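You operate a simulated robot arm through the tools that you are given. There is no shell and no other tool.

You are at the controls of a simulated robot arm. One attempt, no reset.

Task
Tighten the belt, set the tension in the green band and seam the sleeve in the cups.
Fine: do belt and tension before you switch the cup seamer on; end with the clutch lever at stop and the switch off; leave the sleeves in the rack.

The check looks at the end state, three seconds after you hand in, the way a careful person would. Anything else that was tipped, shoved, dropped, spilled or broken makes it a failure.

Robot
A 6-joint arm with a fingered hand, fixed in place. Base frame: the origin is on the floor under the middle of its stand, x ahead of it, y to its left, z up; the work surface is at about z = 740. Readings come in mm, degrees, newtons and seconds.
With the tool pointing down near the work surface it reaches from about 240 to 680 mm from the base axis. Its first joint turns from -166.0 to 166.0 degrees. Payload 4 kg.
The TCP is the grasp point between the finger pads, 26 mm short of the fingertips. In the tool frame z runs along the fingers and y along their closing line. The gripper opens to 148 mm; its body begins 73 mm behind the TCP. The gripper is a hand of 3 fingers: y runs from the thumb to the fingers, the wrist lies at [0, 0, -239] in the tool frame, and closing takes about 1.5 s.
Orientation is that of the tool frame in the base frame, as a unit quaternion [x, y, z, w]. With the fingers straight down and closing along the base's y, the tool's x points along the base's -x, its y along +y and its z along -z.

Tools
- The arm moves only by the tool drive_tool. Its argument "rows" is text: rows parted by semicolons, each of 7 numbers parted by spaces: the shift along the tool's x, y, z in mm, then the turn, a rotation vector about the tool's x, y, z in degrees, then the gripper command, from -1 (fully open) to 1 (shut), values between in proportion. In form: dx dy dz wx wy wz grip; .... A call has 1 to 20 rows; each row is the pose to reach, as a shift and turn from the pose commanded when the call began, along the tool's axes at that moment. A row lasts 0.2 s, in which the tool goes at most 50 mm and 8.6 degrees; a call with a longer step from one row to the next is refused whole, and so is a gripper value outside its range. Where a pose cannot be reached the arm comes as near as it can. A force on the tool above 40 N (or 10 N above the force at the start of the call, whichever is more), or a blocked arm, ends the call early, and 0.2 s more pass. The fingers move at their own pace (about 153 mm/s each) and stop on an object; they squeeze with about 23 N. The grip force told is the motor's: it shows also when the fingers shut on nothing. Time passes only in rows, and 0.2 s behind the last, so rows that repeat a pose let the fingers close. The reply holds the time, the measured pose of the TCP, the force on the tool along the base axes, the opening and the grip force, in the units named above and with some noise, with the torque about the TCP (base axes, N m) and any sound that the robot's microphone picked up.
- Cameras (640 x 400 px; columns grow to the right, rows downward): "scene" is fixed at [36.7, 653.8, 1275.7]; the picture's right is [-0.80, -0.60, 0.00], its down [-0.28, 0.36, -0.89] and it looks along [0.54, -0.71, -0.46] (base axes); focal length 317 px, centre (320, 200). "wrist" rides on the gripper at [68, -39, -90] in the tool frame; the picture's right is [0.50, 0.87, 0.00], its down [-0.65, 0.38, -0.65] and it looks along [-0.57, 0.33, 0.76] (tool axes); focal length 222 px, centre (320, 200). There is no depth. A picture from a camera that has moved, and an enlarged one, comes with that camera's place and axes in the base frame and with its lens. The place of the scene camera against the robot may be out by one fixed shift of up to 18 mm in any direction.
- get_image(camera): a new picture of that camera. No time passes.
- slide_trunk(by): moves the trunk up (or, below 0, down) by that many mm; the arm rides with it, the base frame stays. It gives what a move gives, with no picture.
- grasp_type(shape): the hand has 3 fingers and takes this shape, open, in about a second: jaw (thumb against the fingers, like two jaws); tri (thumb and two fingers); tip (a fingertip pinch); poke (one finger out to press); point (the index stretched); flat (the hand flat); cup (the hand cupped); fist (a fist). The gripper value then closes the fingers along that shape, each until it touches; the sizes above hold for jaw. It gives what a move gives, with no picture.
- close_up(camera, box): a new picture of the part [left, top, right, bottom] of that camera's present view, enlarged. No time passes.
- close_job(): hands the job in; it is judged then, once.

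Places have to be worked out from the pictures, the camera data and where the tool is seen. Open the gripper and draw the arm clear of the work before you hand the job in, unless the task says otherwise.

The tools are called after "Emit:" as name(argument=value, ...) on one line, values as JSON. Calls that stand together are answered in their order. drive_tool: Moves the arm, as the interface text tells. Its arguments: {"type":"object","properties":{"rows":{"type":"string"}},"required":["rows"]} The other tools are called the same way: slide_trunk (by) moves the trunk up or down; grasp_type (shape) gives the hand a shape; get_image (camera) takes a picture; close_up (camera, box) takes an enlarged picture of a part of a camera's view; close_job () hands the job in.

At the start:

```text
t: 0.0
ee_pos: [473.7, -211.7, 1054.2]
tool_rot: [0.0, 1.0, 0.0, 0.0]
contact_force: [-0.1, 0.6, -0.4]
ft_torque: [-0.02, -0.05, 0.02]
width: 147.9
gripper_force: 0.1
shape: jaw
trunk travel left (down, up): [-175.0, 142.0]
```

scene: 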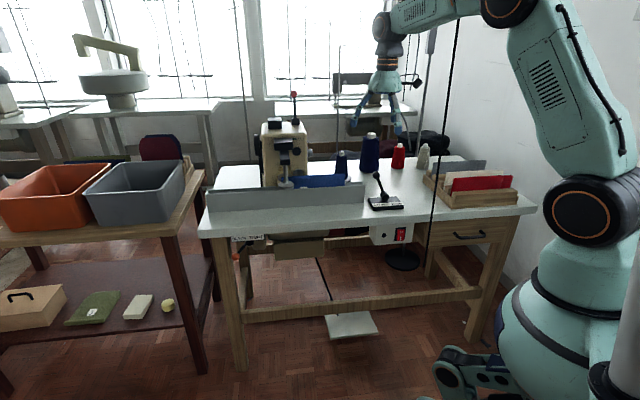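
wrist: 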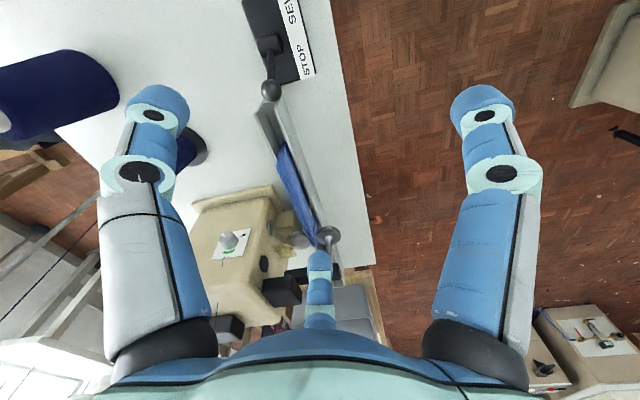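

I start by looking closely at the scene to find the machine, belt control, tension dial, clutch lever, switch and rack.

Emit:
close_up(camera="scene", box=[190, 80, 390, 280])

Emit:
close_up(camera="scene", box=[320, 120, 540, 280])

Emit:
close_up(camera="wrist", box=[180, 0, 380, 125])

Emit:
close_up(camera="wrist", box=[180, 125, 380, 325])

```text
2.00 times, centred on (290, 180) of scene
camera zoom: at [36.7, 653.8, 1275.7], right [-0.8, -0.6, 0.0], down [-0.28, 0.36, -0.89], along [0.54, -0.71, -0.46], focal length 634 px, centre (380, 240)
```

zoom: 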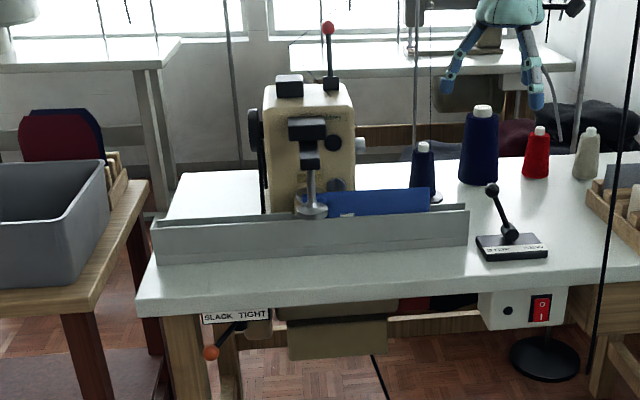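

```text
2.50 times, centred on (430, 200) of scene
camera zoom: at [36.7, 653.8, 1275.7], right [-0.8, -0.6, 0.0], down [-0.28, 0.36, -0.89], along [0.54, -0.71, -0.46], focal length 792 px, centre (45, 200)
```

zoom: 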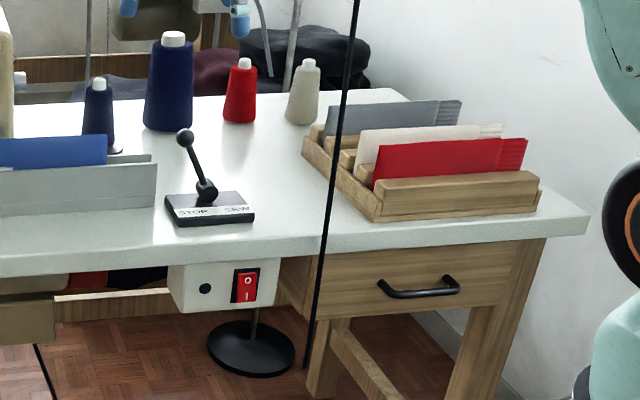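

```text
3.20 times, centred on (280, 62) of wrist
camera zoom: at [406.0, -251.3, 1144.6], right [-0.5, 0.87, 0.0], down [0.65, 0.38, 0.65], along [0.57, 0.33, -0.76], focal length 711 px, centre (448, 640)
```

zoom: 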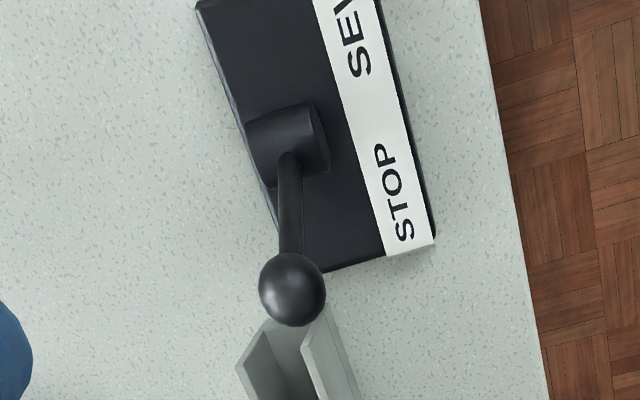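

```text
2.00 times, centred on (280, 225) of wrist
camera zoom: at [406.0, -251.3, 1144.6], right [-0.5, 0.87, 0.0], down [0.65, 0.38, 0.65], along [0.57, 0.33, -0.76], focal length 444 px, centre (400, 150)
```

zoom: 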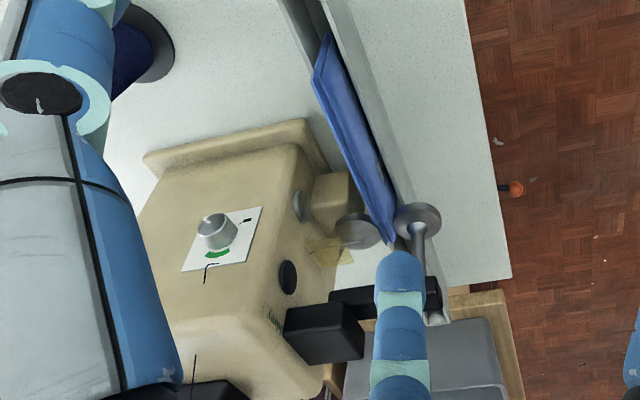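

The table is turned about 45° to the base, with its front edge about 450 mm from the base axis. I zoom in on the belt lever, the switch, the machine head and the cups.

Emit:
close_up(camera="scene", box=[215, 220, 279, 260])

Emit:
close_up(camera="scene", box=[360, 165, 440, 255])

Emit:
close_up(camera="scene", box=[240, 85, 380, 215])

Emit:
close_up(camera="wrist", box=[200, 180, 290, 260])

Emit:
close_up(camera="wrist", box=[260, 100, 400, 320])

```text
10.00 times, centred on (247, 240) of scene
camera zoom: at [36.7, 653.8, 1275.7], right [-0.8, -0.6, 0.0], down [-0.28, 0.36, -0.89], along [0.54, -0.71, -0.46], focal length 3170 px, centre (1050, -200)
```

zoom: 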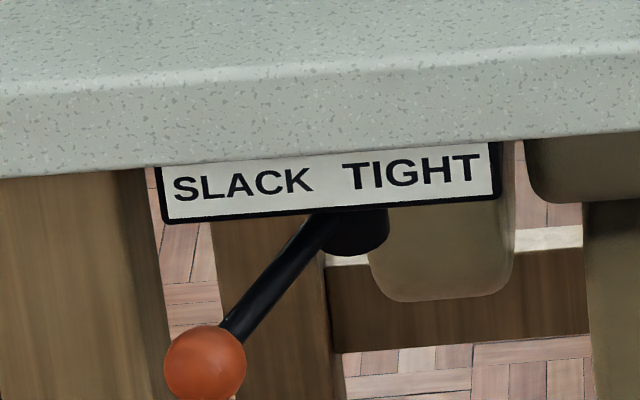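

```text
4.44 times, centred on (400, 210) of scene
camera zoom: at [36.7, 653.8, 1275.7], right [-0.8, -0.6, 0.0], down [-0.28, 0.36, -0.89], along [0.54, -0.71, -0.46], focal length 1409 px, centre (-36, 156)
```

zoom: 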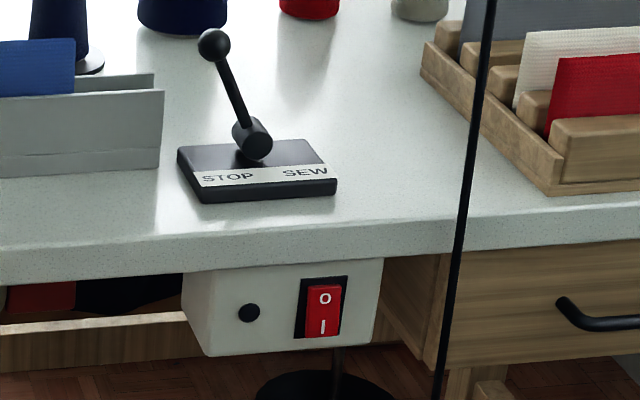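

```text
3.08 times, centred on (310, 150) of scene
camera zoom: at [36.7, 653.8, 1275.7], right [-0.8, -0.6, 0.0], down [-0.28, 0.36, -0.89], along [0.54, -0.71, -0.46], focal length 975 px, centre (351, 354)
```

zoom: 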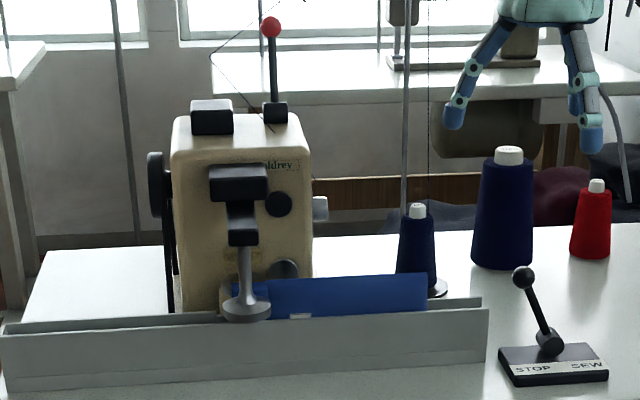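

```text
5.00 times, centred on (245, 220) of wrist
camera zoom: at [406.0, -251.3, 1144.6], right [-0.5, 0.87, 0.0], down [0.65, 0.38, 0.65], along [0.57, 0.33, -0.76], focal length 1111 px, centre (695, 100)
```

zoom: 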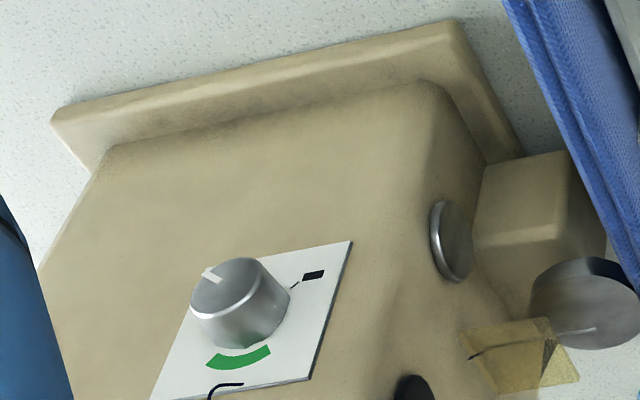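

```text
1.82 times, centred on (330, 210) of wrist
camera zoom: at [406.0, -251.3, 1144.6], right [-0.5, 0.87, 0.0], down [0.65, 0.38, 0.65], along [0.57, 0.33, -0.76], focal length 404 px, centre (302, 182)
```

zoom: 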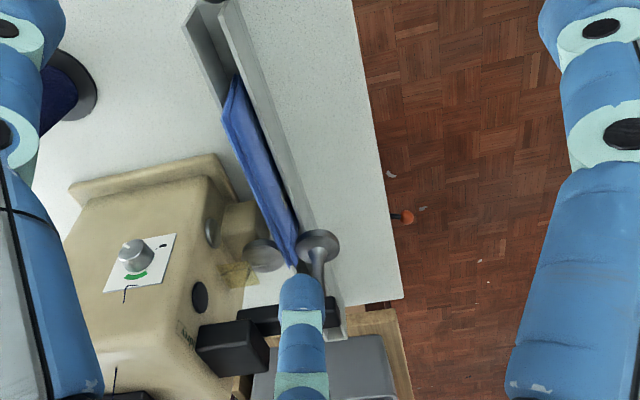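

The belt lever hangs at SLACK with its ball near [756, 157, 647], and the tension knob faces −s near [759, −238, 892] with its pointer away from green. Before moving I check the black pole near the arm, the upper machine, and the trolley.

Emit:
close_up(camera="scene", box=[380, 0, 500, 150])

Emit:
close_up(camera="scene", box=[390, 130, 470, 280])

Emit:
close_up(camera="scene", box=[250, 85, 330, 195])

Emit:
close_up(camera="scene", box=[100, 140, 260, 290])

```text
2.67 times, centred on (440, 75) of scene
camera zoom: at [36.7, 653.8, 1275.7], right [-0.8, -0.6, 0.0], down [-0.28, 0.36, -0.89], along [0.54, -0.71, -0.46], focal length 845 px, centre (0, 533)
```

zoom: 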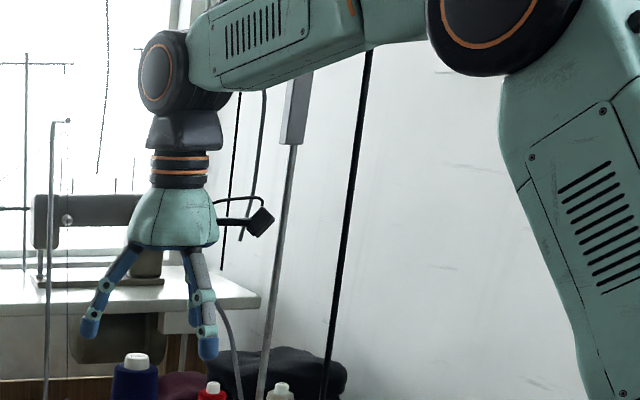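

```text
2.67 times, centred on (430, 205) of scene
camera zoom: at [36.7, 653.8, 1275.7], right [-0.8, -0.6, 0.0], down [-0.28, 0.36, -0.89], along [0.54, -0.71, -0.46], focal length 845 px, centre (27, 187)
```

zoom: 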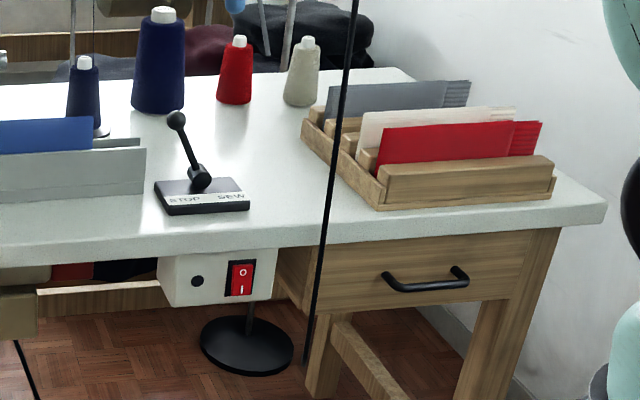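

```text
3.64 times, centred on (290, 140) of scene
camera zoom: at [36.7, 653.8, 1275.7], right [-0.8, -0.6, 0.0], down [-0.28, 0.36, -0.89], along [0.54, -0.71, -0.46], focal length 1153 px, centre (429, 418)
```

zoom: 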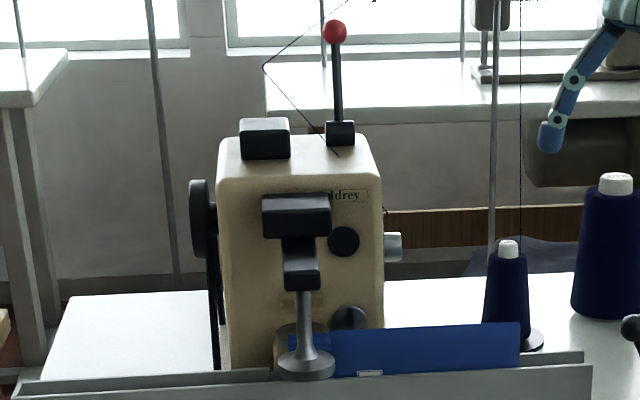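

```text
2.67 times, centred on (180, 215) of scene
camera zoom: at [36.7, 653.8, 1275.7], right [-0.8, -0.6, 0.0], down [-0.28, 0.36, -0.89], along [0.54, -0.71, -0.46], focal length 845 px, centre (693, 160)
```

zoom: 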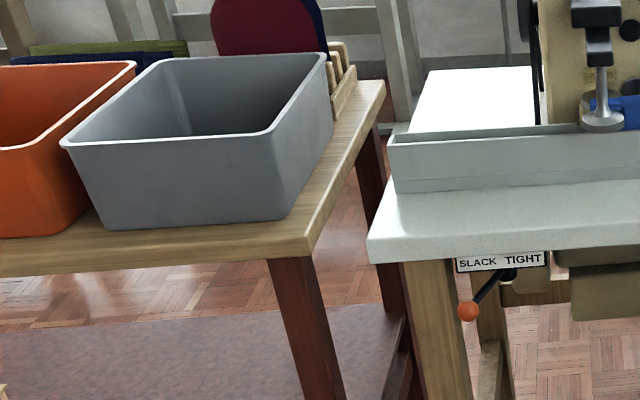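

The black cord hangs in front of the right part of the table, so I'll stay clear of it. I move the hand up beside the machine, tilting it toward the knob face to see the dial marks.

Emit:
drive_tool(rows="-22.5 -12.8 14.9 -3.54 -3.54 0 -1; -45 -25.7 29.7 -7.07 -7.07 0 -1; -67.6 -38.5 44.6 -10.6 -10.6 0 -1; -90 -51.3 59.4 -14.1 -14.1 0 -1; -112.6 -64.1 74.3 -17.7 -17.7 0 -1; -135 -77 89 -21.2 -21.2 0 -1; -157.7 -89.8 104 -24.75 -24.75 0 -1")

Emit:
get_image(camera="wrist")

Emit:
get_image(camera="scene")

```text
t: 1.6
ee_pos: [632.3, -302.7, 951.3]
tool_rot: [0.0, 0.954, 0.212, 0.213]
contact_force: [0.5, 0.4, 0.4]
ft_torque: [-0.02, 0.0, 0.0]
width: 147.9
gripper_force: 0.0
shape: jaw
trunk travel left (down, up): [-175.0, 142.0]
```

```text
taken
camera wrist: at [537.7, -368.2, 981.5], right [-0.53, 0.83, 0.15], down [0.3, 0.02, 0.96], along [0.79, 0.55, -0.26], focal length 222 px, centre (320, 200)
```

wrist: 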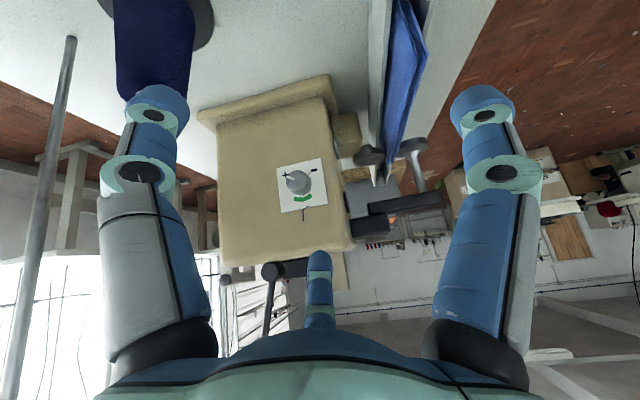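

```text
taken
```

scene: 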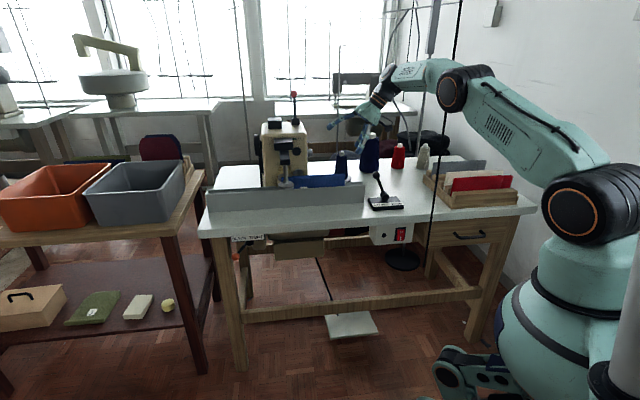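

The dial face is now visible. I zoom in on it, on the cord near the elbow, and on the cups.

Emit:
close_up(camera="wrist", box=[268, 150, 332, 215])

Emit:
close_up(camera="scene", box=[370, 0, 500, 130])

Emit:
close_up(camera="wrist", box=[320, 60, 460, 260])

```text
6.15 times, centred on (300, 182) of wrist
camera zoom: at [537.7, -368.2, 981.5], right [-0.53, 0.83, 0.15], down [0.3, 0.02, 0.96], along [0.79, 0.55, -0.26], focal length 1367 px, centre (443, 308)
```

zoom: 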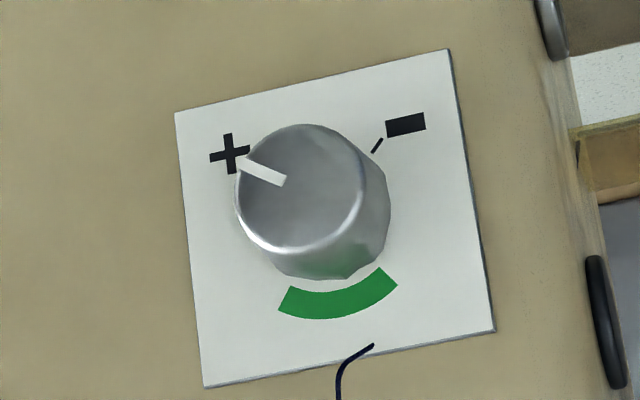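

```text
3.08 times, centred on (435, 65) of scene
camera zoom: at [36.7, 653.8, 1275.7], right [-0.8, -0.6, 0.0], down [-0.28, 0.36, -0.89], along [0.54, -0.71, -0.46], focal length 975 px, centre (-34, 615)
```

zoom: 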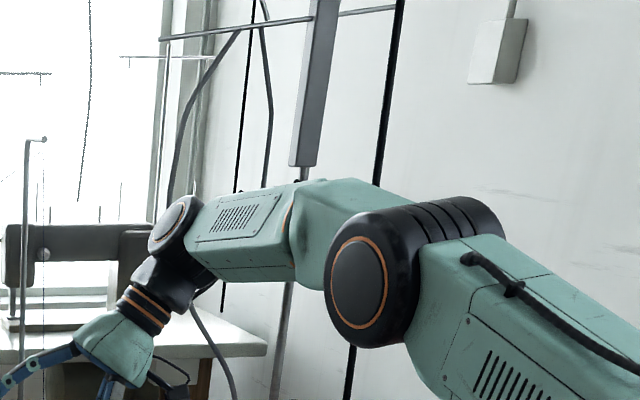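

```text
2.00 times, centred on (390, 160) of wrist
camera zoom: at [537.7, -368.2, 981.5], right [-0.53, 0.83, 0.15], down [0.3, 0.02, 0.96], along [0.79, 0.55, -0.26], focal length 444 px, centre (180, 280)
```

zoom: 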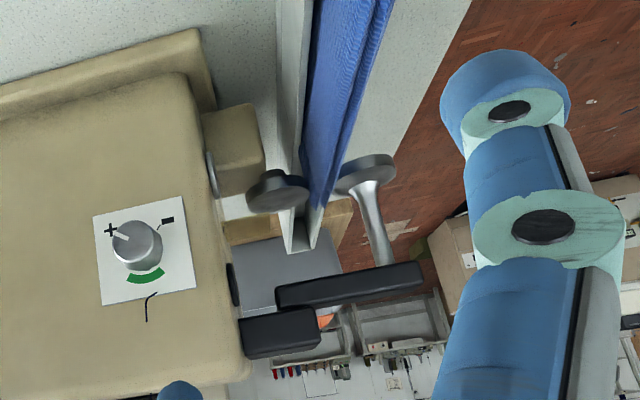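

The dial reads "+" now (pointer at about 4 o'clock seen face-on), the green band is centred at 12 o'clock and "−" at 8 o'clock. So the knob needs about −129° about the inward axis. Knob is at about s=356–375, n=706, z=889 in table axes; I pitch the hand to horizontal in front of it, with fingers partly closed.

Emit:
drive_tool(rows="-4.3 -3.5 9.5 -4.86 -4.86 0 -0.6; -8.5 -7.1 19 -9.72 -9.72 0 -0.2; -12.8 -10.6 28.5 -14.6 -14.6 0 0.2; -17 -14.1 38 -19.45 -19.45 0 0.2; -21.3 -17.6 47.6 -24.3 -24.3 0 0.2; -25.5 -21.2 57 -29.2 -29.2 0 0.2; -29.8 -24.7 66.6 -34 -34 0 0.2; -34 -28.2 76.1 -38.9 -38.9 0 0.2")

Emit:
get_image(camera="wrist")

Emit:
get_image(camera="scene")

```text
t: 3.4
ee_pos: [679.6, -285.9, 895.9]
tool_rot: [0.001, 0.706, 0.501, 0.501]
contact_force: [0.5, -0.1, 0.6]
ft_torque: [0.01, -0.03, 0.01]
width: 59.4
gripper_force: 0.1
shape: jaw
out of reach, approached as far as the arm can: row 7, 8
trunk travel left (down, up): [-175.0, 142.0]
```

```text
taken
camera wrist: at [601.2, -335.5, 819.9], right [-0.68, 0.68, 0.26], down [-0.33, -0.6, 0.73], along [0.65, 0.41, 0.63], focal length 222 px, centre (320, 200)
```

wrist: 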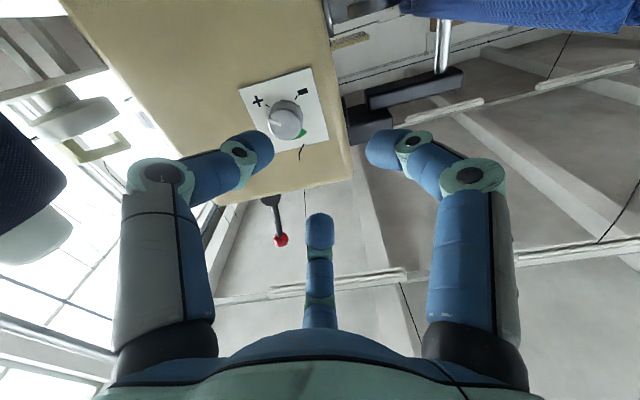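

```text
taken
```

scene: 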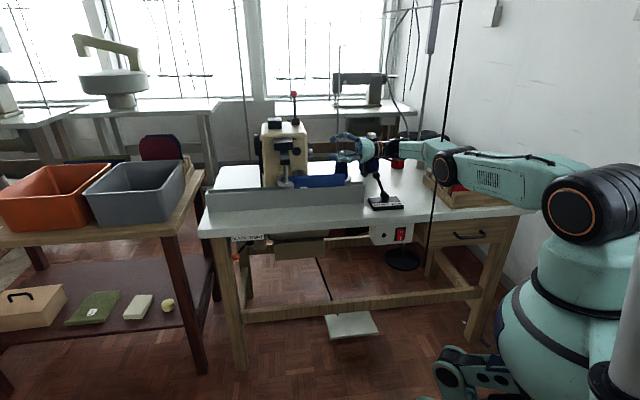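

The arm is at full stretch and its elbow is low near the rack, so I check the clearance there before anything else.

Emit:
close_up(camera="scene", box=[320, 110, 540, 250])

Emit:
close_up(camera="scene", box=[400, 130, 500, 220])

```text
2.86 times, centred on (430, 180) of scene
camera zoom: at [36.7, 653.8, 1275.7], right [-0.8, -0.6, 0.0], down [-0.28, 0.36, -0.89], along [0.54, -0.71, -0.46], focal length 906 px, centre (6, 257)
```

zoom: 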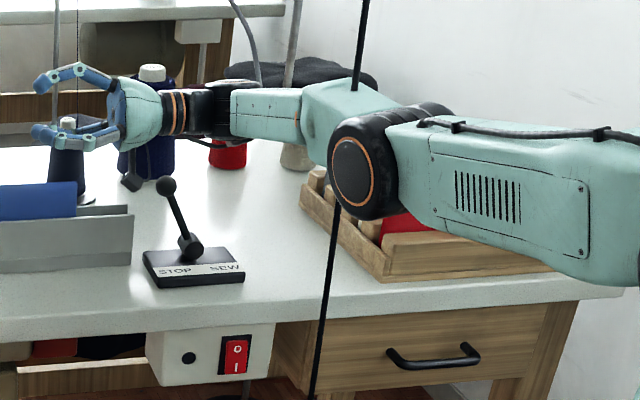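

```text
4.44 times, centred on (450, 175) of scene
camera zoom: at [36.7, 653.8, 1275.7], right [-0.8, -0.6, 0.0], down [-0.28, 0.36, -0.89], along [0.54, -0.71, -0.46], focal length 1409 px, centre (-258, 311)
```

zoom: 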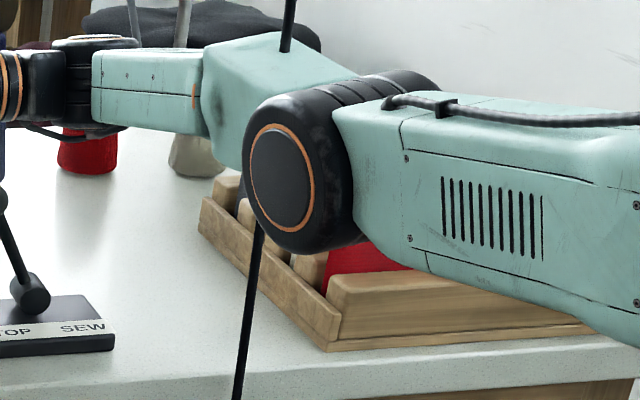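

The rack is clear to the right of the arm (its left edge is near s=−115, arm at s≈0–40), but pointing exactly along the knob axis is slightly beyond reach. A 10° yaw brings it in range. First I zoom on the knob to refine its position.

Emit:
close_up(camera="wrist", box=[230, 60, 340, 170])

```text
3.64 times, centred on (285, 115) of wrist
camera zoom: at [601.2, -335.5, 819.9], right [-0.68, 0.68, 0.26], down [-0.33, -0.6, 0.73], along [0.65, 0.41, 0.63], focal length 808 px, centre (447, 509)
```

zoom: 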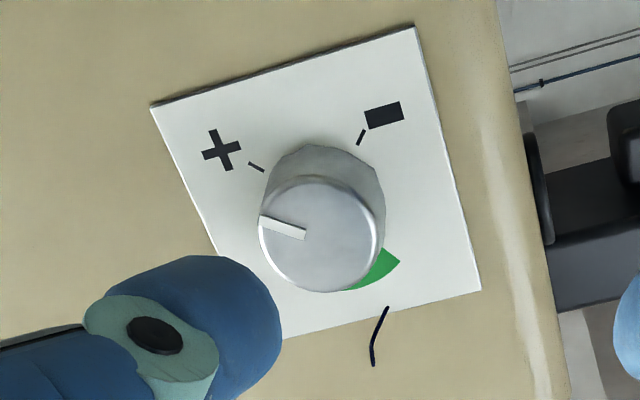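

Combining the views puts the knob cap at s≈369, its plate at s≈387, n≈710, z≈883. I yaw the hand 12° toward the table's back and line the tool axis up with the knob, still about 60 mm short.

Emit:
drive_tool(rows="6.1 1.2 9.7 4.24 -4.24 0 0.2; 12.2 2.3 19.4 8.485 -8.485 0 0.2; 12.2 2.3 19.4 8.485 -8.485 0 0.2")

Emit:
get_image(camera="wrist")

Emit:
get_image(camera="scene")

```text
t: 4.2
ee_pos: [721.6, -299.1, 877.3]
tool_rot: [0.072, 0.703, 0.445, 0.55]
contact_force: [0.7, 0.6, -0.1]
ft_torque: [0.0, -0.01, -0.02]
width: 59.3
gripper_force: 0.1
shape: jaw
out of reach, approached as far as the arm can: row 1, 2, 3
trunk travel left (down, up): [-175.0, 142.0]
```

```text
taken
camera wrist: at [635.8, -331.8, 801.7], right [-0.53, 0.81, 0.26], down [-0.44, -0.52, 0.73], along [0.73, 0.27, 0.63], focal length 222 px, centre (320, 200)
```

wrist: 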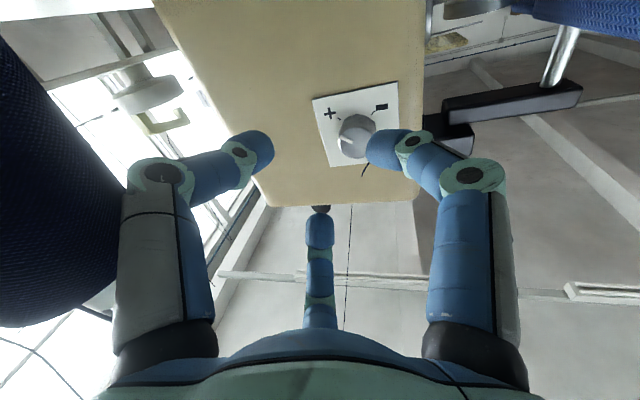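

```text
taken
```

scene: 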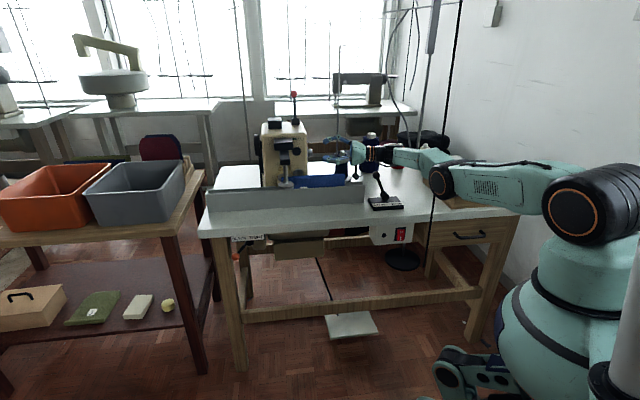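

The reached pose is off the request by ~28 mm in n, so I send a zero move to see whether the arm is settled or really limited there.

Emit:
drive_tool(rows="0 0 0 0 0 0 0.2; 0 0 0 0 0 0 0.2")

Emit:
close_up(camera="scene", box=[310, 100, 540, 240])

```text
t: 4.8
ee_pos: [722.3, -298.9, 879.2]
tool_rot: [0.072, 0.703, 0.447, 0.549]
contact_force: [-0.1, 0.1, 0.3]
ft_torque: [0.01, -0.05, 0.02]
width: 59.4
gripper_force: 0.1
shape: jaw
trunk travel left (down, up): [-175.0, 142.0]
```

```text
2.78 times, centred on (425, 170) of scene
camera zoom: at [36.7, 653.8, 1275.7], right [-0.8, -0.6, 0.0], down [-0.28, 0.36, -0.89], along [0.54, -0.71, -0.46], focal length 882 px, centre (28, 284)
```

zoom: 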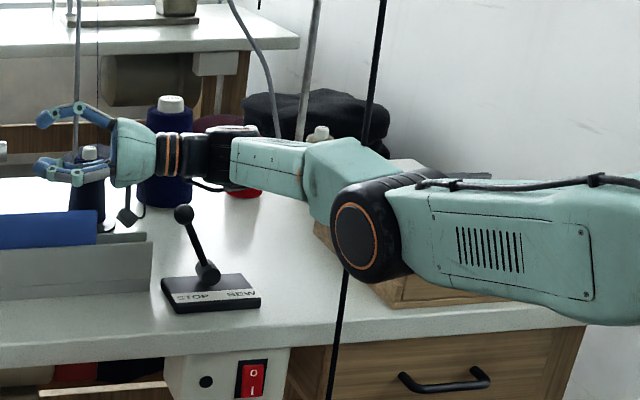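

The arm settled but is nearly straight, which can confuse its solver. I pull back 45 mm toward the robot to let the elbow bend, and read the result.

Emit:
drive_tool(rows="10.4 10.4 -3.1 0 0 0 0.2; 20.7 20.7 -6.3 0 0 0 0.2; 31.1 31.1 -9.4 0 0 0 0.2; 31.1 31.1 -9.4 0 0 0 0.2")

Emit:
close_up(camera="scene", box=[310, 100, 540, 240])

```text
t: 5.8
ee_pos: [724.4, -293.7, 869.8]
tool_rot: [0.073, 0.703, 0.446, 0.549]
contact_force: [0.5, -0.4, -0.3]
ft_torque: [0.01, -0.01, 0.0]
width: 59.5
gripper_force: 0.0
shape: jaw
out of reach, approached as far as the arm can: row 1, 2, 3, 4
trunk travel left (down, up): [-175.0, 142.0]
```

```text
2.78 times, centred on (425, 170) of scene
camera zoom: at [36.7, 653.8, 1275.7], right [-0.8, -0.6, 0.0], down [-0.28, 0.36, -0.89], along [0.54, -0.71, -0.46], focal length 882 px, centre (28, 284)
```

zoom: 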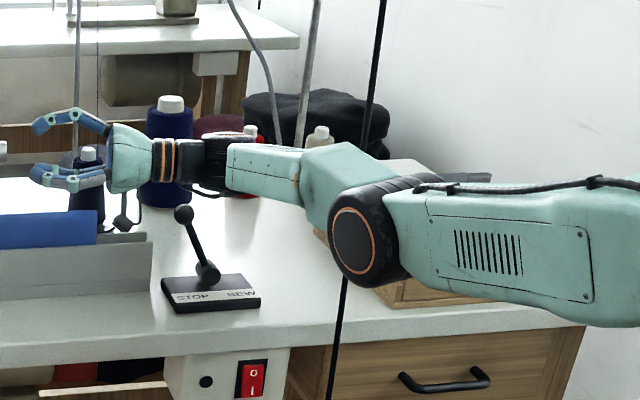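

Pulling back did not work, so a joint limit or near-singular elbow is likely. I take a full scene picture to judge the arm's configuration.

Emit:
close_up(camera="scene", box=[320, 60, 640, 400])

Emit:
get_image(camera="wrist")

```text
1.18 times, centred on (480, 230) of scene
camera zoom: at [36.7, 653.8, 1275.7], right [-0.8, -0.6, 0.0], down [-0.28, 0.36, -0.89], along [0.54, -0.71, -0.46], focal length 373 px, centre (132, 165)
```

zoom: 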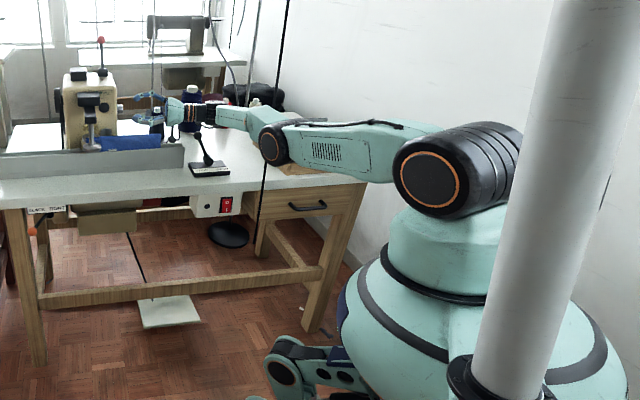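

```text
taken
camera wrist: at [638.1, -325.9, 794.1], right [-0.53, 0.81, 0.26], down [-0.44, -0.52, 0.73], along [0.73, 0.27, 0.63], focal length 222 px, centre (320, 200)
```

wrist: 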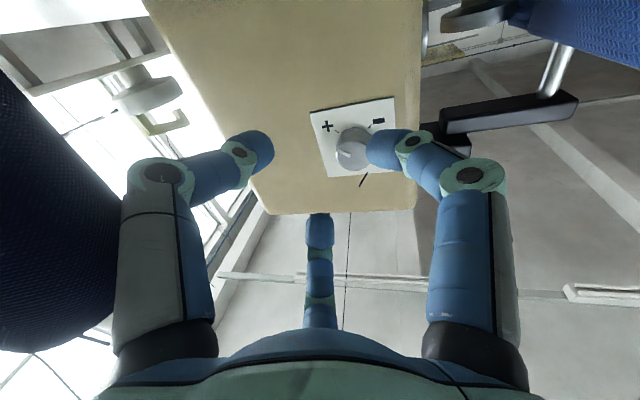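

The elbow appears to have slipped just past straight. I lift the hand clear, stretch the arm high and outward to straighten it, and will then bring it down and in so the elbow bends upward.

Emit:
drive_tool(rows="-28.3 28.3 0 0 0 0 0.2; -56.6 56.6 0 0 0 0 0.2; -87.8 81.9 -19.6 0 0 0 0.2; -132.6 65.4 -30.8 0 0 0 0.2; -170.3 41.9 -42.1 0 0 0 0.2; -170.3 41.9 -42.1 0 0 0 0.2")

Emit:
get_image(camera="scene")

```text
t: 7.2
ee_pos: [701.0, -353.8, 1020.7]
tool_rot: [0.074, 0.704, 0.445, 0.549]
contact_force: [0.2, 0.4, 1.0]
ft_torque: [-0.03, -0.03, 0.0]
width: 59.1
gripper_force: 0.0
shape: jaw
out of reach, approached as far as the arm can: row 1, 2, 3, 4, 5, 6
trunk travel left (down, up): [-175.0, 142.0]
```

```text
taken
```

scene: 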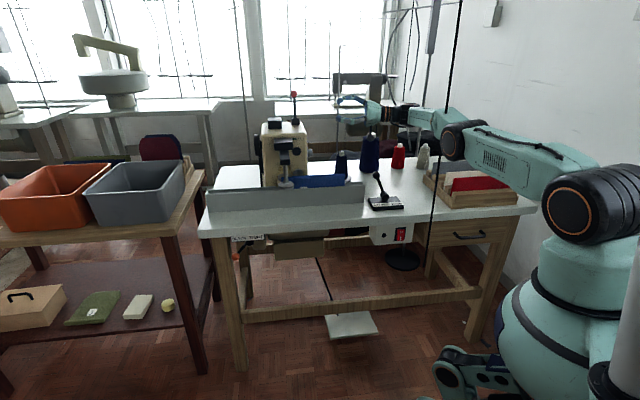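

The arm is now straight and raised. I bring the hand down and inward so the elbow folds upward.

Emit:
drive_tool(rows="35.2 -21.4 -2.1 0 0 0 0.2; 73.8 -32.3 -6.2 0 0 0 0.2; 108.8 -32.6 -11.4 0 0 0 0.2; 137.4 -32.2 -15.8 0 0 0 0.2; 137.4 -32.2 -15.8 0 0 0 0.2")

Emit:
get_image(camera="scene")

```text
t: 8.4
ee_pos: [662.0, -315.0, 905.4]
tool_rot: [0.073, 0.703, 0.447, 0.548]
contact_force: [0.1, -0.8, -0.4]
ft_torque: [-0.02, -0.02, 0.04]
width: 59.2
gripper_force: 0.1
shape: jaw
out of reach, approached as far as the arm can: row 4, 5
trunk travel left (down, up): [-175.0, 142.0]
```

```text
taken
```

scene: 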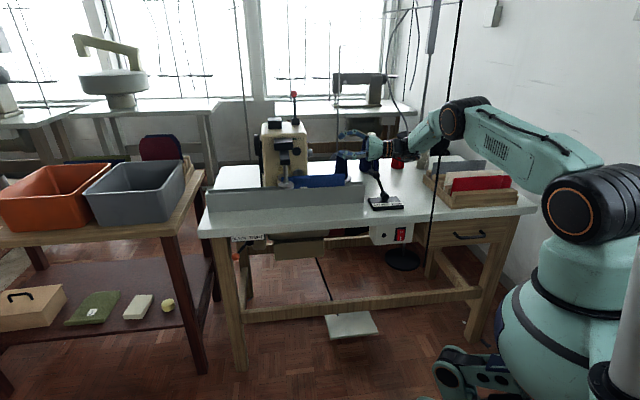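

Elbow is up now. The remaining shortfall may be a wrist joint limit, so I test by rolling the hand +34° about its axis while asking for a small move back toward the robot.

Emit:
drive_tool(rows="0 0 0 0 0 8.5 0.2; 0 0 0 0 0 17 0.2; 0 0 0 0 0 25.5 0.2; 0 0 0 0 0 34 0.2; 7 7 -2 0 0 34 0.2; 14 14 -4 0 0 34 0.2; 14 14 -4 0 0 34 0.2")

```text
t: 10.0
ee_pos: [649.5, -300.4, 905.8]
tool_rot: [0.276, 0.651, 0.586, 0.395]
contact_force: [-0.8, 1.1, -1.7]
ft_torque: [0.02, 0.01, 0.0]
width: 59.4
gripper_force: 0.2
shape: jaw
trunk travel left (down, up): [-175.0, 142.0]
```

The position is now reached with no limit: positive roll relieves it. I continue rolling to about +125° total, at this safe spot.

Emit:
drive_tool(rows="0 0 0 0 0 8.5 0.2; 0 0 0 0 0 17 0.2; 0 0 0 0 0 25.5 0.2; 0 0 0 0 0 34 0.2; 0 0 0 0 0 42.5 0.2; 0 0 0 0 0 51 0.2; 0 0 0 0 0 59.5 0.2; 0 0 0 0 0 68 0.2; 0 0 0 0 0 76.5 0.2; 0 0 0 0 0 85 0.2; 0 0 0 0 0 91 0.2; 0 0 0 0 0 91 0.2")

Emit:
get_image(camera="wrist")

Emit:
get_image(camera="scene")

```text
t: 12.6
ee_pos: [649.3, -299.7, 905.5]
tool_rot: [0.658, 0.258, 0.693, -0.142]
contact_force: [-0.4, 1.6, -0.5]
ft_torque: [-0.04, 0.0, 0.02]
width: 59.4
gripper_force: 0.1
shape: jaw
trunk travel left (down, up): [-175.0, 142.0]
```

```text
taken
camera wrist: at [545.2, -307.0, 964.3], right [0.42, -0.64, 0.64], down [-0.28, -0.76, -0.58], along [0.86, 0.06, -0.5], focal length 222 px, centre (320, 200)
```

wrist: 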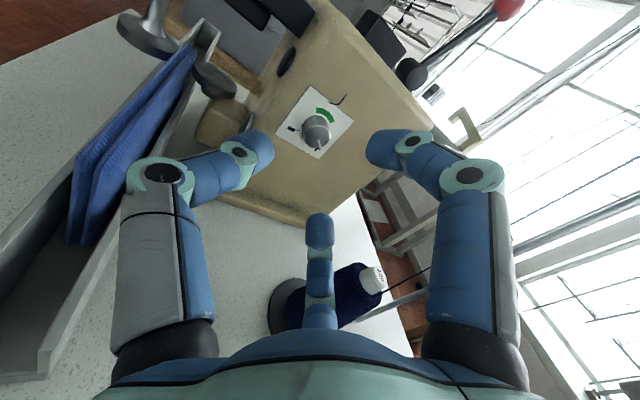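

```text
taken
```

scene: 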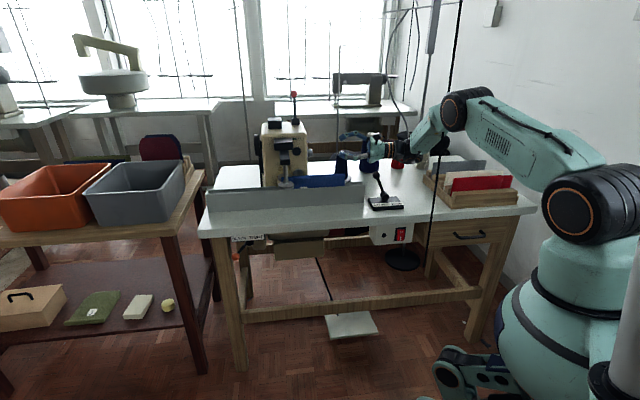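

The dial is visible from above now. I zoom in to refine the knob's place and pointer.

Emit:
close_up(camera="wrist", box=[265, 70, 365, 170])

```text
4.00 times, centred on (315, 120) of wrist
camera zoom: at [545.2, -307.0, 964.3], right [0.42, -0.64, 0.64], down [-0.28, -0.76, -0.58], along [0.86, 0.06, -0.5], focal length 888 px, centre (340, 520)
```

zoom: 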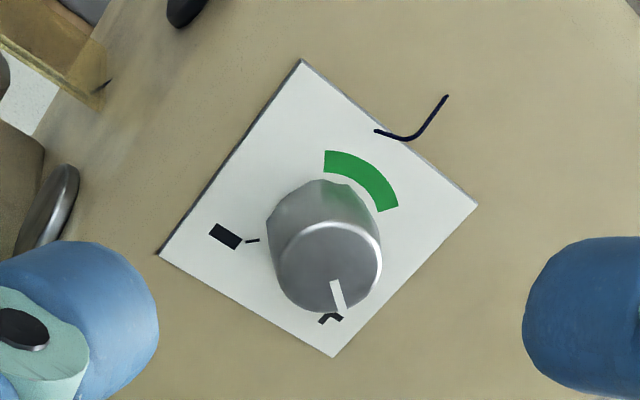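

Knob confirmed at n≈709, z≈884. I align laterally and advance 80 mm along the tool axis, then look again before closing in.

Emit:
drive_tool(rows="-23.4 6.3 0 0 0 0 0.2; -23.4 6.3 20 0 0 0 0.2; -23.4 6.3 40 0 0 0 0.2; -23.4 6.3 60 0 0 0 0.2; -23.4 6.3 80 0 0 0 0.2; -23.4 6.3 80 0 0 0 0.2")

Emit:
get_image(camera="wrist")

Emit:
close_up(camera="scene", box=[290, 100, 450, 220])

```text
t: 14.0
ee_pos: [720.6, -264.9, 881.6]
tool_rot: [0.658, 0.258, 0.693, -0.141]
contact_force: [0.3, -0.1, -0.8]
ft_torque: [-0.03, -0.02, -0.05]
width: 59.4
gripper_force: 0.1
shape: jaw
trunk travel left (down, up): [-175.0, 142.0]
```

```text
taken
camera wrist: at [617.8, -271.3, 941.4], right [0.42, -0.64, 0.64], down [-0.28, -0.76, -0.58], along [0.86, 0.06, -0.5], focal length 222 px, centre (320, 200)
```

wrist: 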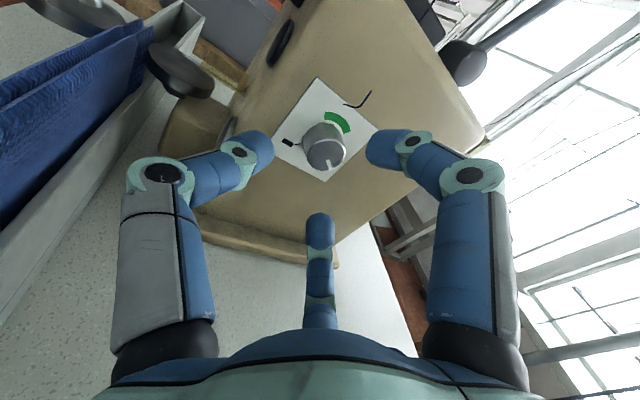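

```text
3.33 times, centred on (370, 160) of scene
camera zoom: at [36.7, 653.8, 1275.7], right [-0.8, -0.6, 0.0], down [-0.28, 0.36, -0.89], along [0.54, -0.71, -0.46], focal length 1057 px, centre (153, 333)
```

zoom: 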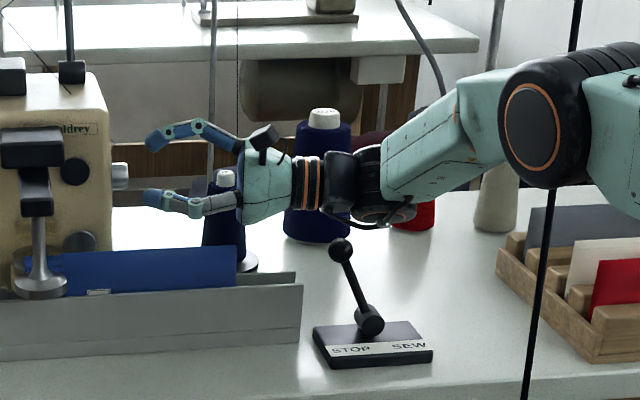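

The hand is lined up about 37 mm short. I zoom on the knob to check centring before the final approach.

Emit:
close_up(camera="wrist", box=[250, 70, 400, 220])

```text
2.67 times, centred on (325, 145) of wrist
camera zoom: at [617.8, -271.3, 941.4], right [0.42, -0.64, 0.64], down [-0.28, -0.76, -0.58], along [0.86, 0.06, -0.5], focal length 592 px, centre (307, 347)
```

zoom: 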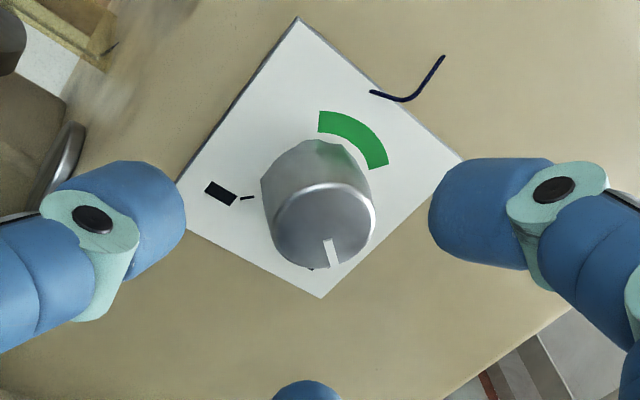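

Knob centre is about n=708, z=885.5. I advance 34 mm with a 4 mm lift, then close on the knob.

Emit:
drive_tool(rows="4 0 10 0 0 0 0.2; 4 0 20 0 0 0 0.2; 4 0 28 0 0 0 0.2; 4 0 34 0 0 0 0.2; 4 0 34 0 0 0 0.2")

Emit:
get_image(camera="wrist")

```text
t: 15.2
ee_pos: [749.7, -246.3, 887.0]
tool_rot: [0.658, 0.259, 0.693, -0.141]
contact_force: [-1.6, -1.2, 0.2]
ft_torque: [-0.03, 0.02, 0.06]
width: 59.5
gripper_force: 0.1
shape: jaw
trunk travel left (down, up): [-175.0, 142.0]
```

```text
taken
camera wrist: at [646.0, -253.2, 946.6], right [0.42, -0.64, 0.64], down [-0.28, -0.76, -0.58], along [0.86, 0.06, -0.5], focal length 222 px, centre (320, 200)
```

wrist: 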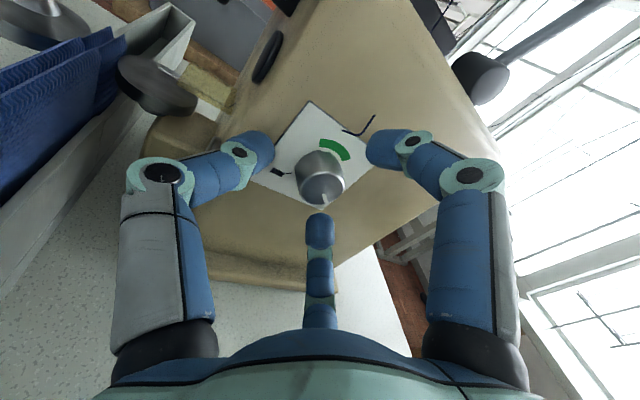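

Knob sits right at the grasp centre. I close the fingers on it.

Emit:
drive_tool(rows="0 0 0 0 0 0 0.5; 0 0 0 0 0 0 1; 0 0 0 0 0 0 1; 0 0 0 0 0 0 1; 0 0 0 0 0 0 1; 0 0 0 0 0 0 1")

Emit:
get_image(camera="wrist")

```text
t: 16.6
ee_pos: [748.2, -245.7, 888.9]
tool_rot: [0.657, 0.259, 0.693, -0.141]
contact_force: [4.5, -5.2, 4.4]
ft_torque: [0.04, -0.1, -0.14]
width: 26.6
gripper_force: 23.0
shape: jaw
trunk travel left (down, up): [-175.0, 142.0]
```

```text
taken
camera wrist: at [646.2, -253.6, 946.9], right [0.42, -0.64, 0.64], down [-0.28, -0.76, -0.58], along [0.86, 0.06, -0.5], focal length 222 px, centre (320, 200)
```

wrist: 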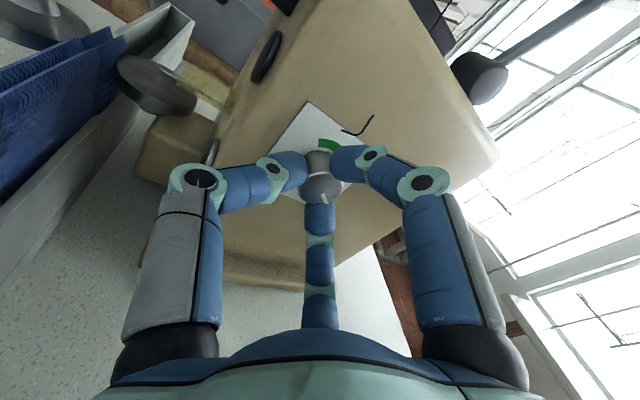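

Gripped at 26.6 mm. I turn the knob −36° first and check the pointer.

Emit:
drive_tool(rows="0 0 0 0 0 -6 1; 0 0 0 0 0 -12 1; 0 0 0 0 0 -18 1; 0 0 0 0 0 -24 1; 0 0 0 0 0 -30 1; 0 0 0 0 0 -36 1; 0 0 0 0 0 -36 1")

Emit:
close_up(camera="wrist", box=[240, 70, 400, 250])

```text
t: 18.2
ee_pos: [748.8, -245.3, 887.2]
tool_rot: [0.545, 0.451, 0.702, 0.08]
contact_force: [-3.4, -0.4, 1.5]
ft_torque: [0.14, -0.17, 0.15]
width: 26.4
gripper_force: 23.5
shape: jaw
trunk travel left (down, up): [-175.0, 142.0]
```

```text
2.22 times, centred on (320, 160) of wrist
camera zoom: at [631.7, -231.4, 905.8], right [0.13, -0.2, 0.97], down [-0.15, -0.97, -0.18], along [0.98, -0.12, -0.16], focal length 494 px, centre (320, 289)
```

zoom: 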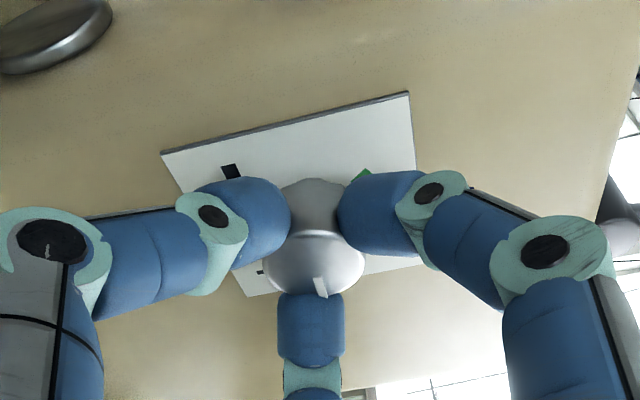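

The pointer keeps its place relative to the fingers while the plate rotates, so the knob turns with the hand. I continue to about −121° total.

Emit:
drive_tool(rows="0 0 0 0 0 -6 1; 0 0 0 0 0 -12 1; 0 0 0 0 0 -18 1; 0 0 0 0 0 -24 1; 0 0 0 0 0 -30 1; 0 0 0 0 0 -36 1; 0 0 0 0 0 -42 1; 0 0 0 0 0 -48 1; 0 0 0 0 0 -54 1; 0 0 0 0 0 -60 1; 0 0 0 0 0 -66 1; 0 0 0 0 0 -72 1; 0 0 0 0 0 -78 1; 0 0 0 0 0 -83 1; 0 0 0 0 0 -83 1")

Emit:
close_up(camera="wrist", box=[240, 70, 400, 250])

Emit:
get_image(camera="scene")

```text
t: 21.4
ee_pos: [749.5, -245.3, 889.6]
tool_rot: [0.11, 0.699, 0.473, 0.526]
contact_force: [-9.7, 2.5, -9.2]
ft_torque: [-0.05, 0.17, 0.69]
width: 26.2
gripper_force: 22.4
shape: jaw
trunk travel left (down, up): [-175.0, 142.0]
```

```text
2.22 times, centred on (320, 160) of wrist
camera zoom: at [658.1, -271.6, 814.6], right [-0.51, 0.78, 0.36], down [-0.4, -0.58, 0.71], along [0.76, 0.22, 0.61], focal length 494 px, centre (320, 289)
```

zoom: 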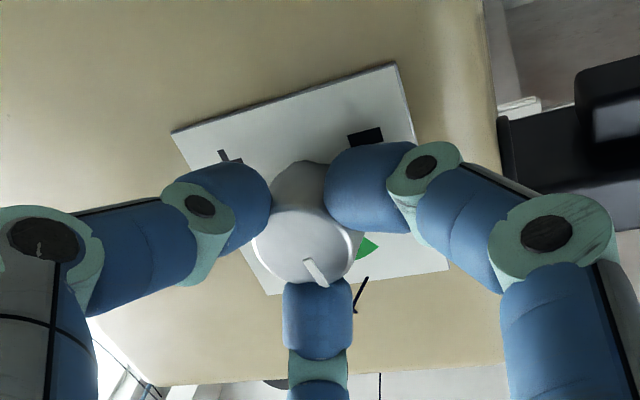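

```text
taken
```

scene: 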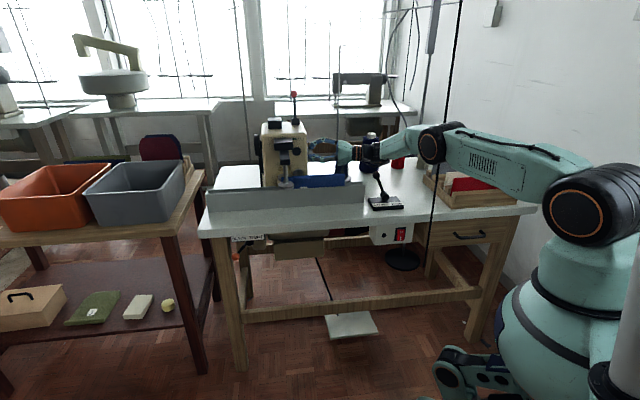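

The pointer is now essentially at 12 o'clock, in the green band. I open the fingers and back straight off.

Emit:
drive_tool(rows="0 0 0 0 0 0 0.7; 0 0 0 0 0 0 0.4; 0 0 0 0 0 0 0.2; 0 0 0 0 0 0 0.2; 0 0 -15 0 0 0 0.2; 0 0 -35 0 0 0 0.2; 0 0 -55 0 0 0 0.2; 0 0 -70 0 0 0 0.2")

Emit:
get_image(camera="wrist")

```text
t: 23.2
ee_pos: [690.0, -282.5, 886.8]
tool_rot: [0.11, 0.698, 0.474, 0.526]
contact_force: [-0.2, -0.3, -0.5]
ft_torque: [0.02, 0.02, 0.01]
width: 59.1
gripper_force: 0.0
shape: jaw
trunk travel left (down, up): [-175.0, 142.0]
```

```text
taken
camera wrist: at [599.2, -309.2, 813.8], right [-0.51, 0.78, 0.36], down [-0.4, -0.58, 0.71], along [0.76, 0.22, 0.61], focal length 222 px, centre (320, 200)
```

wrist: 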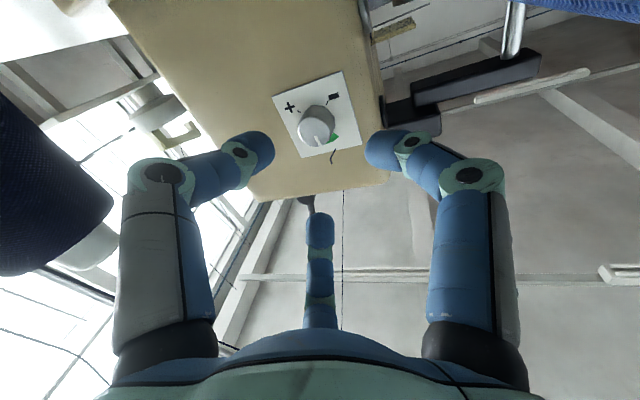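

Released cleanly. I roll the hand back +95° so the camera sees the dial from above and confirm the pointer against the band.

Emit:
drive_tool(rows="0 0 -5 0 0 8.5 0.2; 0 0 -10 0 0 17 0.2; 0 0 -15 0 0 25.5 0.2; 0 0 -20 0 0 34 0.2; 0 0 -25 0 0 42.5 0.2; 0 0 -30 0 0 51 0.2; 0 0 -30 0 0 59.5 0.2; 0 0 -30 0 0 68 0.2; 0 0 -30 0 0 76.5 0.2; 0 0 -30 0 0 85 0.2; 0 0 -30 0 0 93.5 0.2; 0 0 -30 0 0 102 0.2; 0 0 -30 0 0 110 0.2")

Emit:
get_image(camera="wrist")

Emit:
close_up(camera="wrist", box=[260, 60, 380, 170])

```text
t: 26.0
ee_pos: [665.0, -299.2, 887.3]
tool_rot: [0.636, 0.308, 0.702, -0.088]
contact_force: [0.4, 0.8, 0.5]
ft_torque: [0.01, 0.01, 0.01]
width: 58.9
gripper_force: 0.2
shape: jaw
trunk travel left (down, up): [-175.0, 142.0]
```

```text
taken
camera wrist: at [557.6, -300.5, 937.8], right [0.36, -0.55, 0.75], down [-0.24, -0.83, -0.5], along [0.9, 0.0, -0.43], focal length 222 px, centre (320, 200)
```

wrist: 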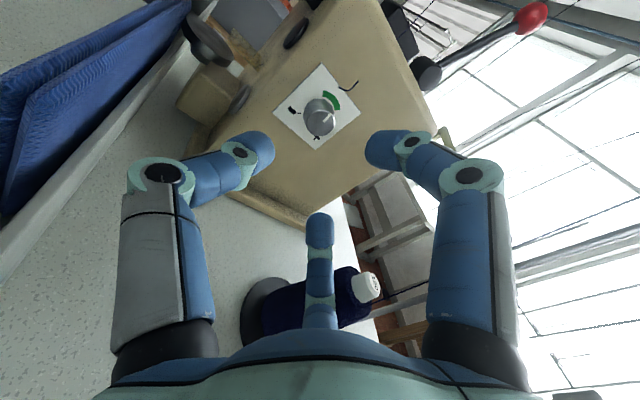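

```text
3.64 times, centred on (320, 115) of wrist
camera zoom: at [557.6, -300.5, 937.8], right [0.36, -0.55, 0.75], down [-0.24, -0.83, -0.5], along [0.9, 0.0, -0.43], focal length 808 px, centre (320, 509)
```

zoom: 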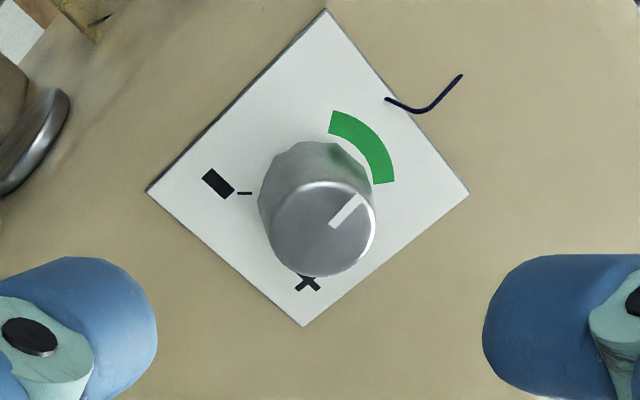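

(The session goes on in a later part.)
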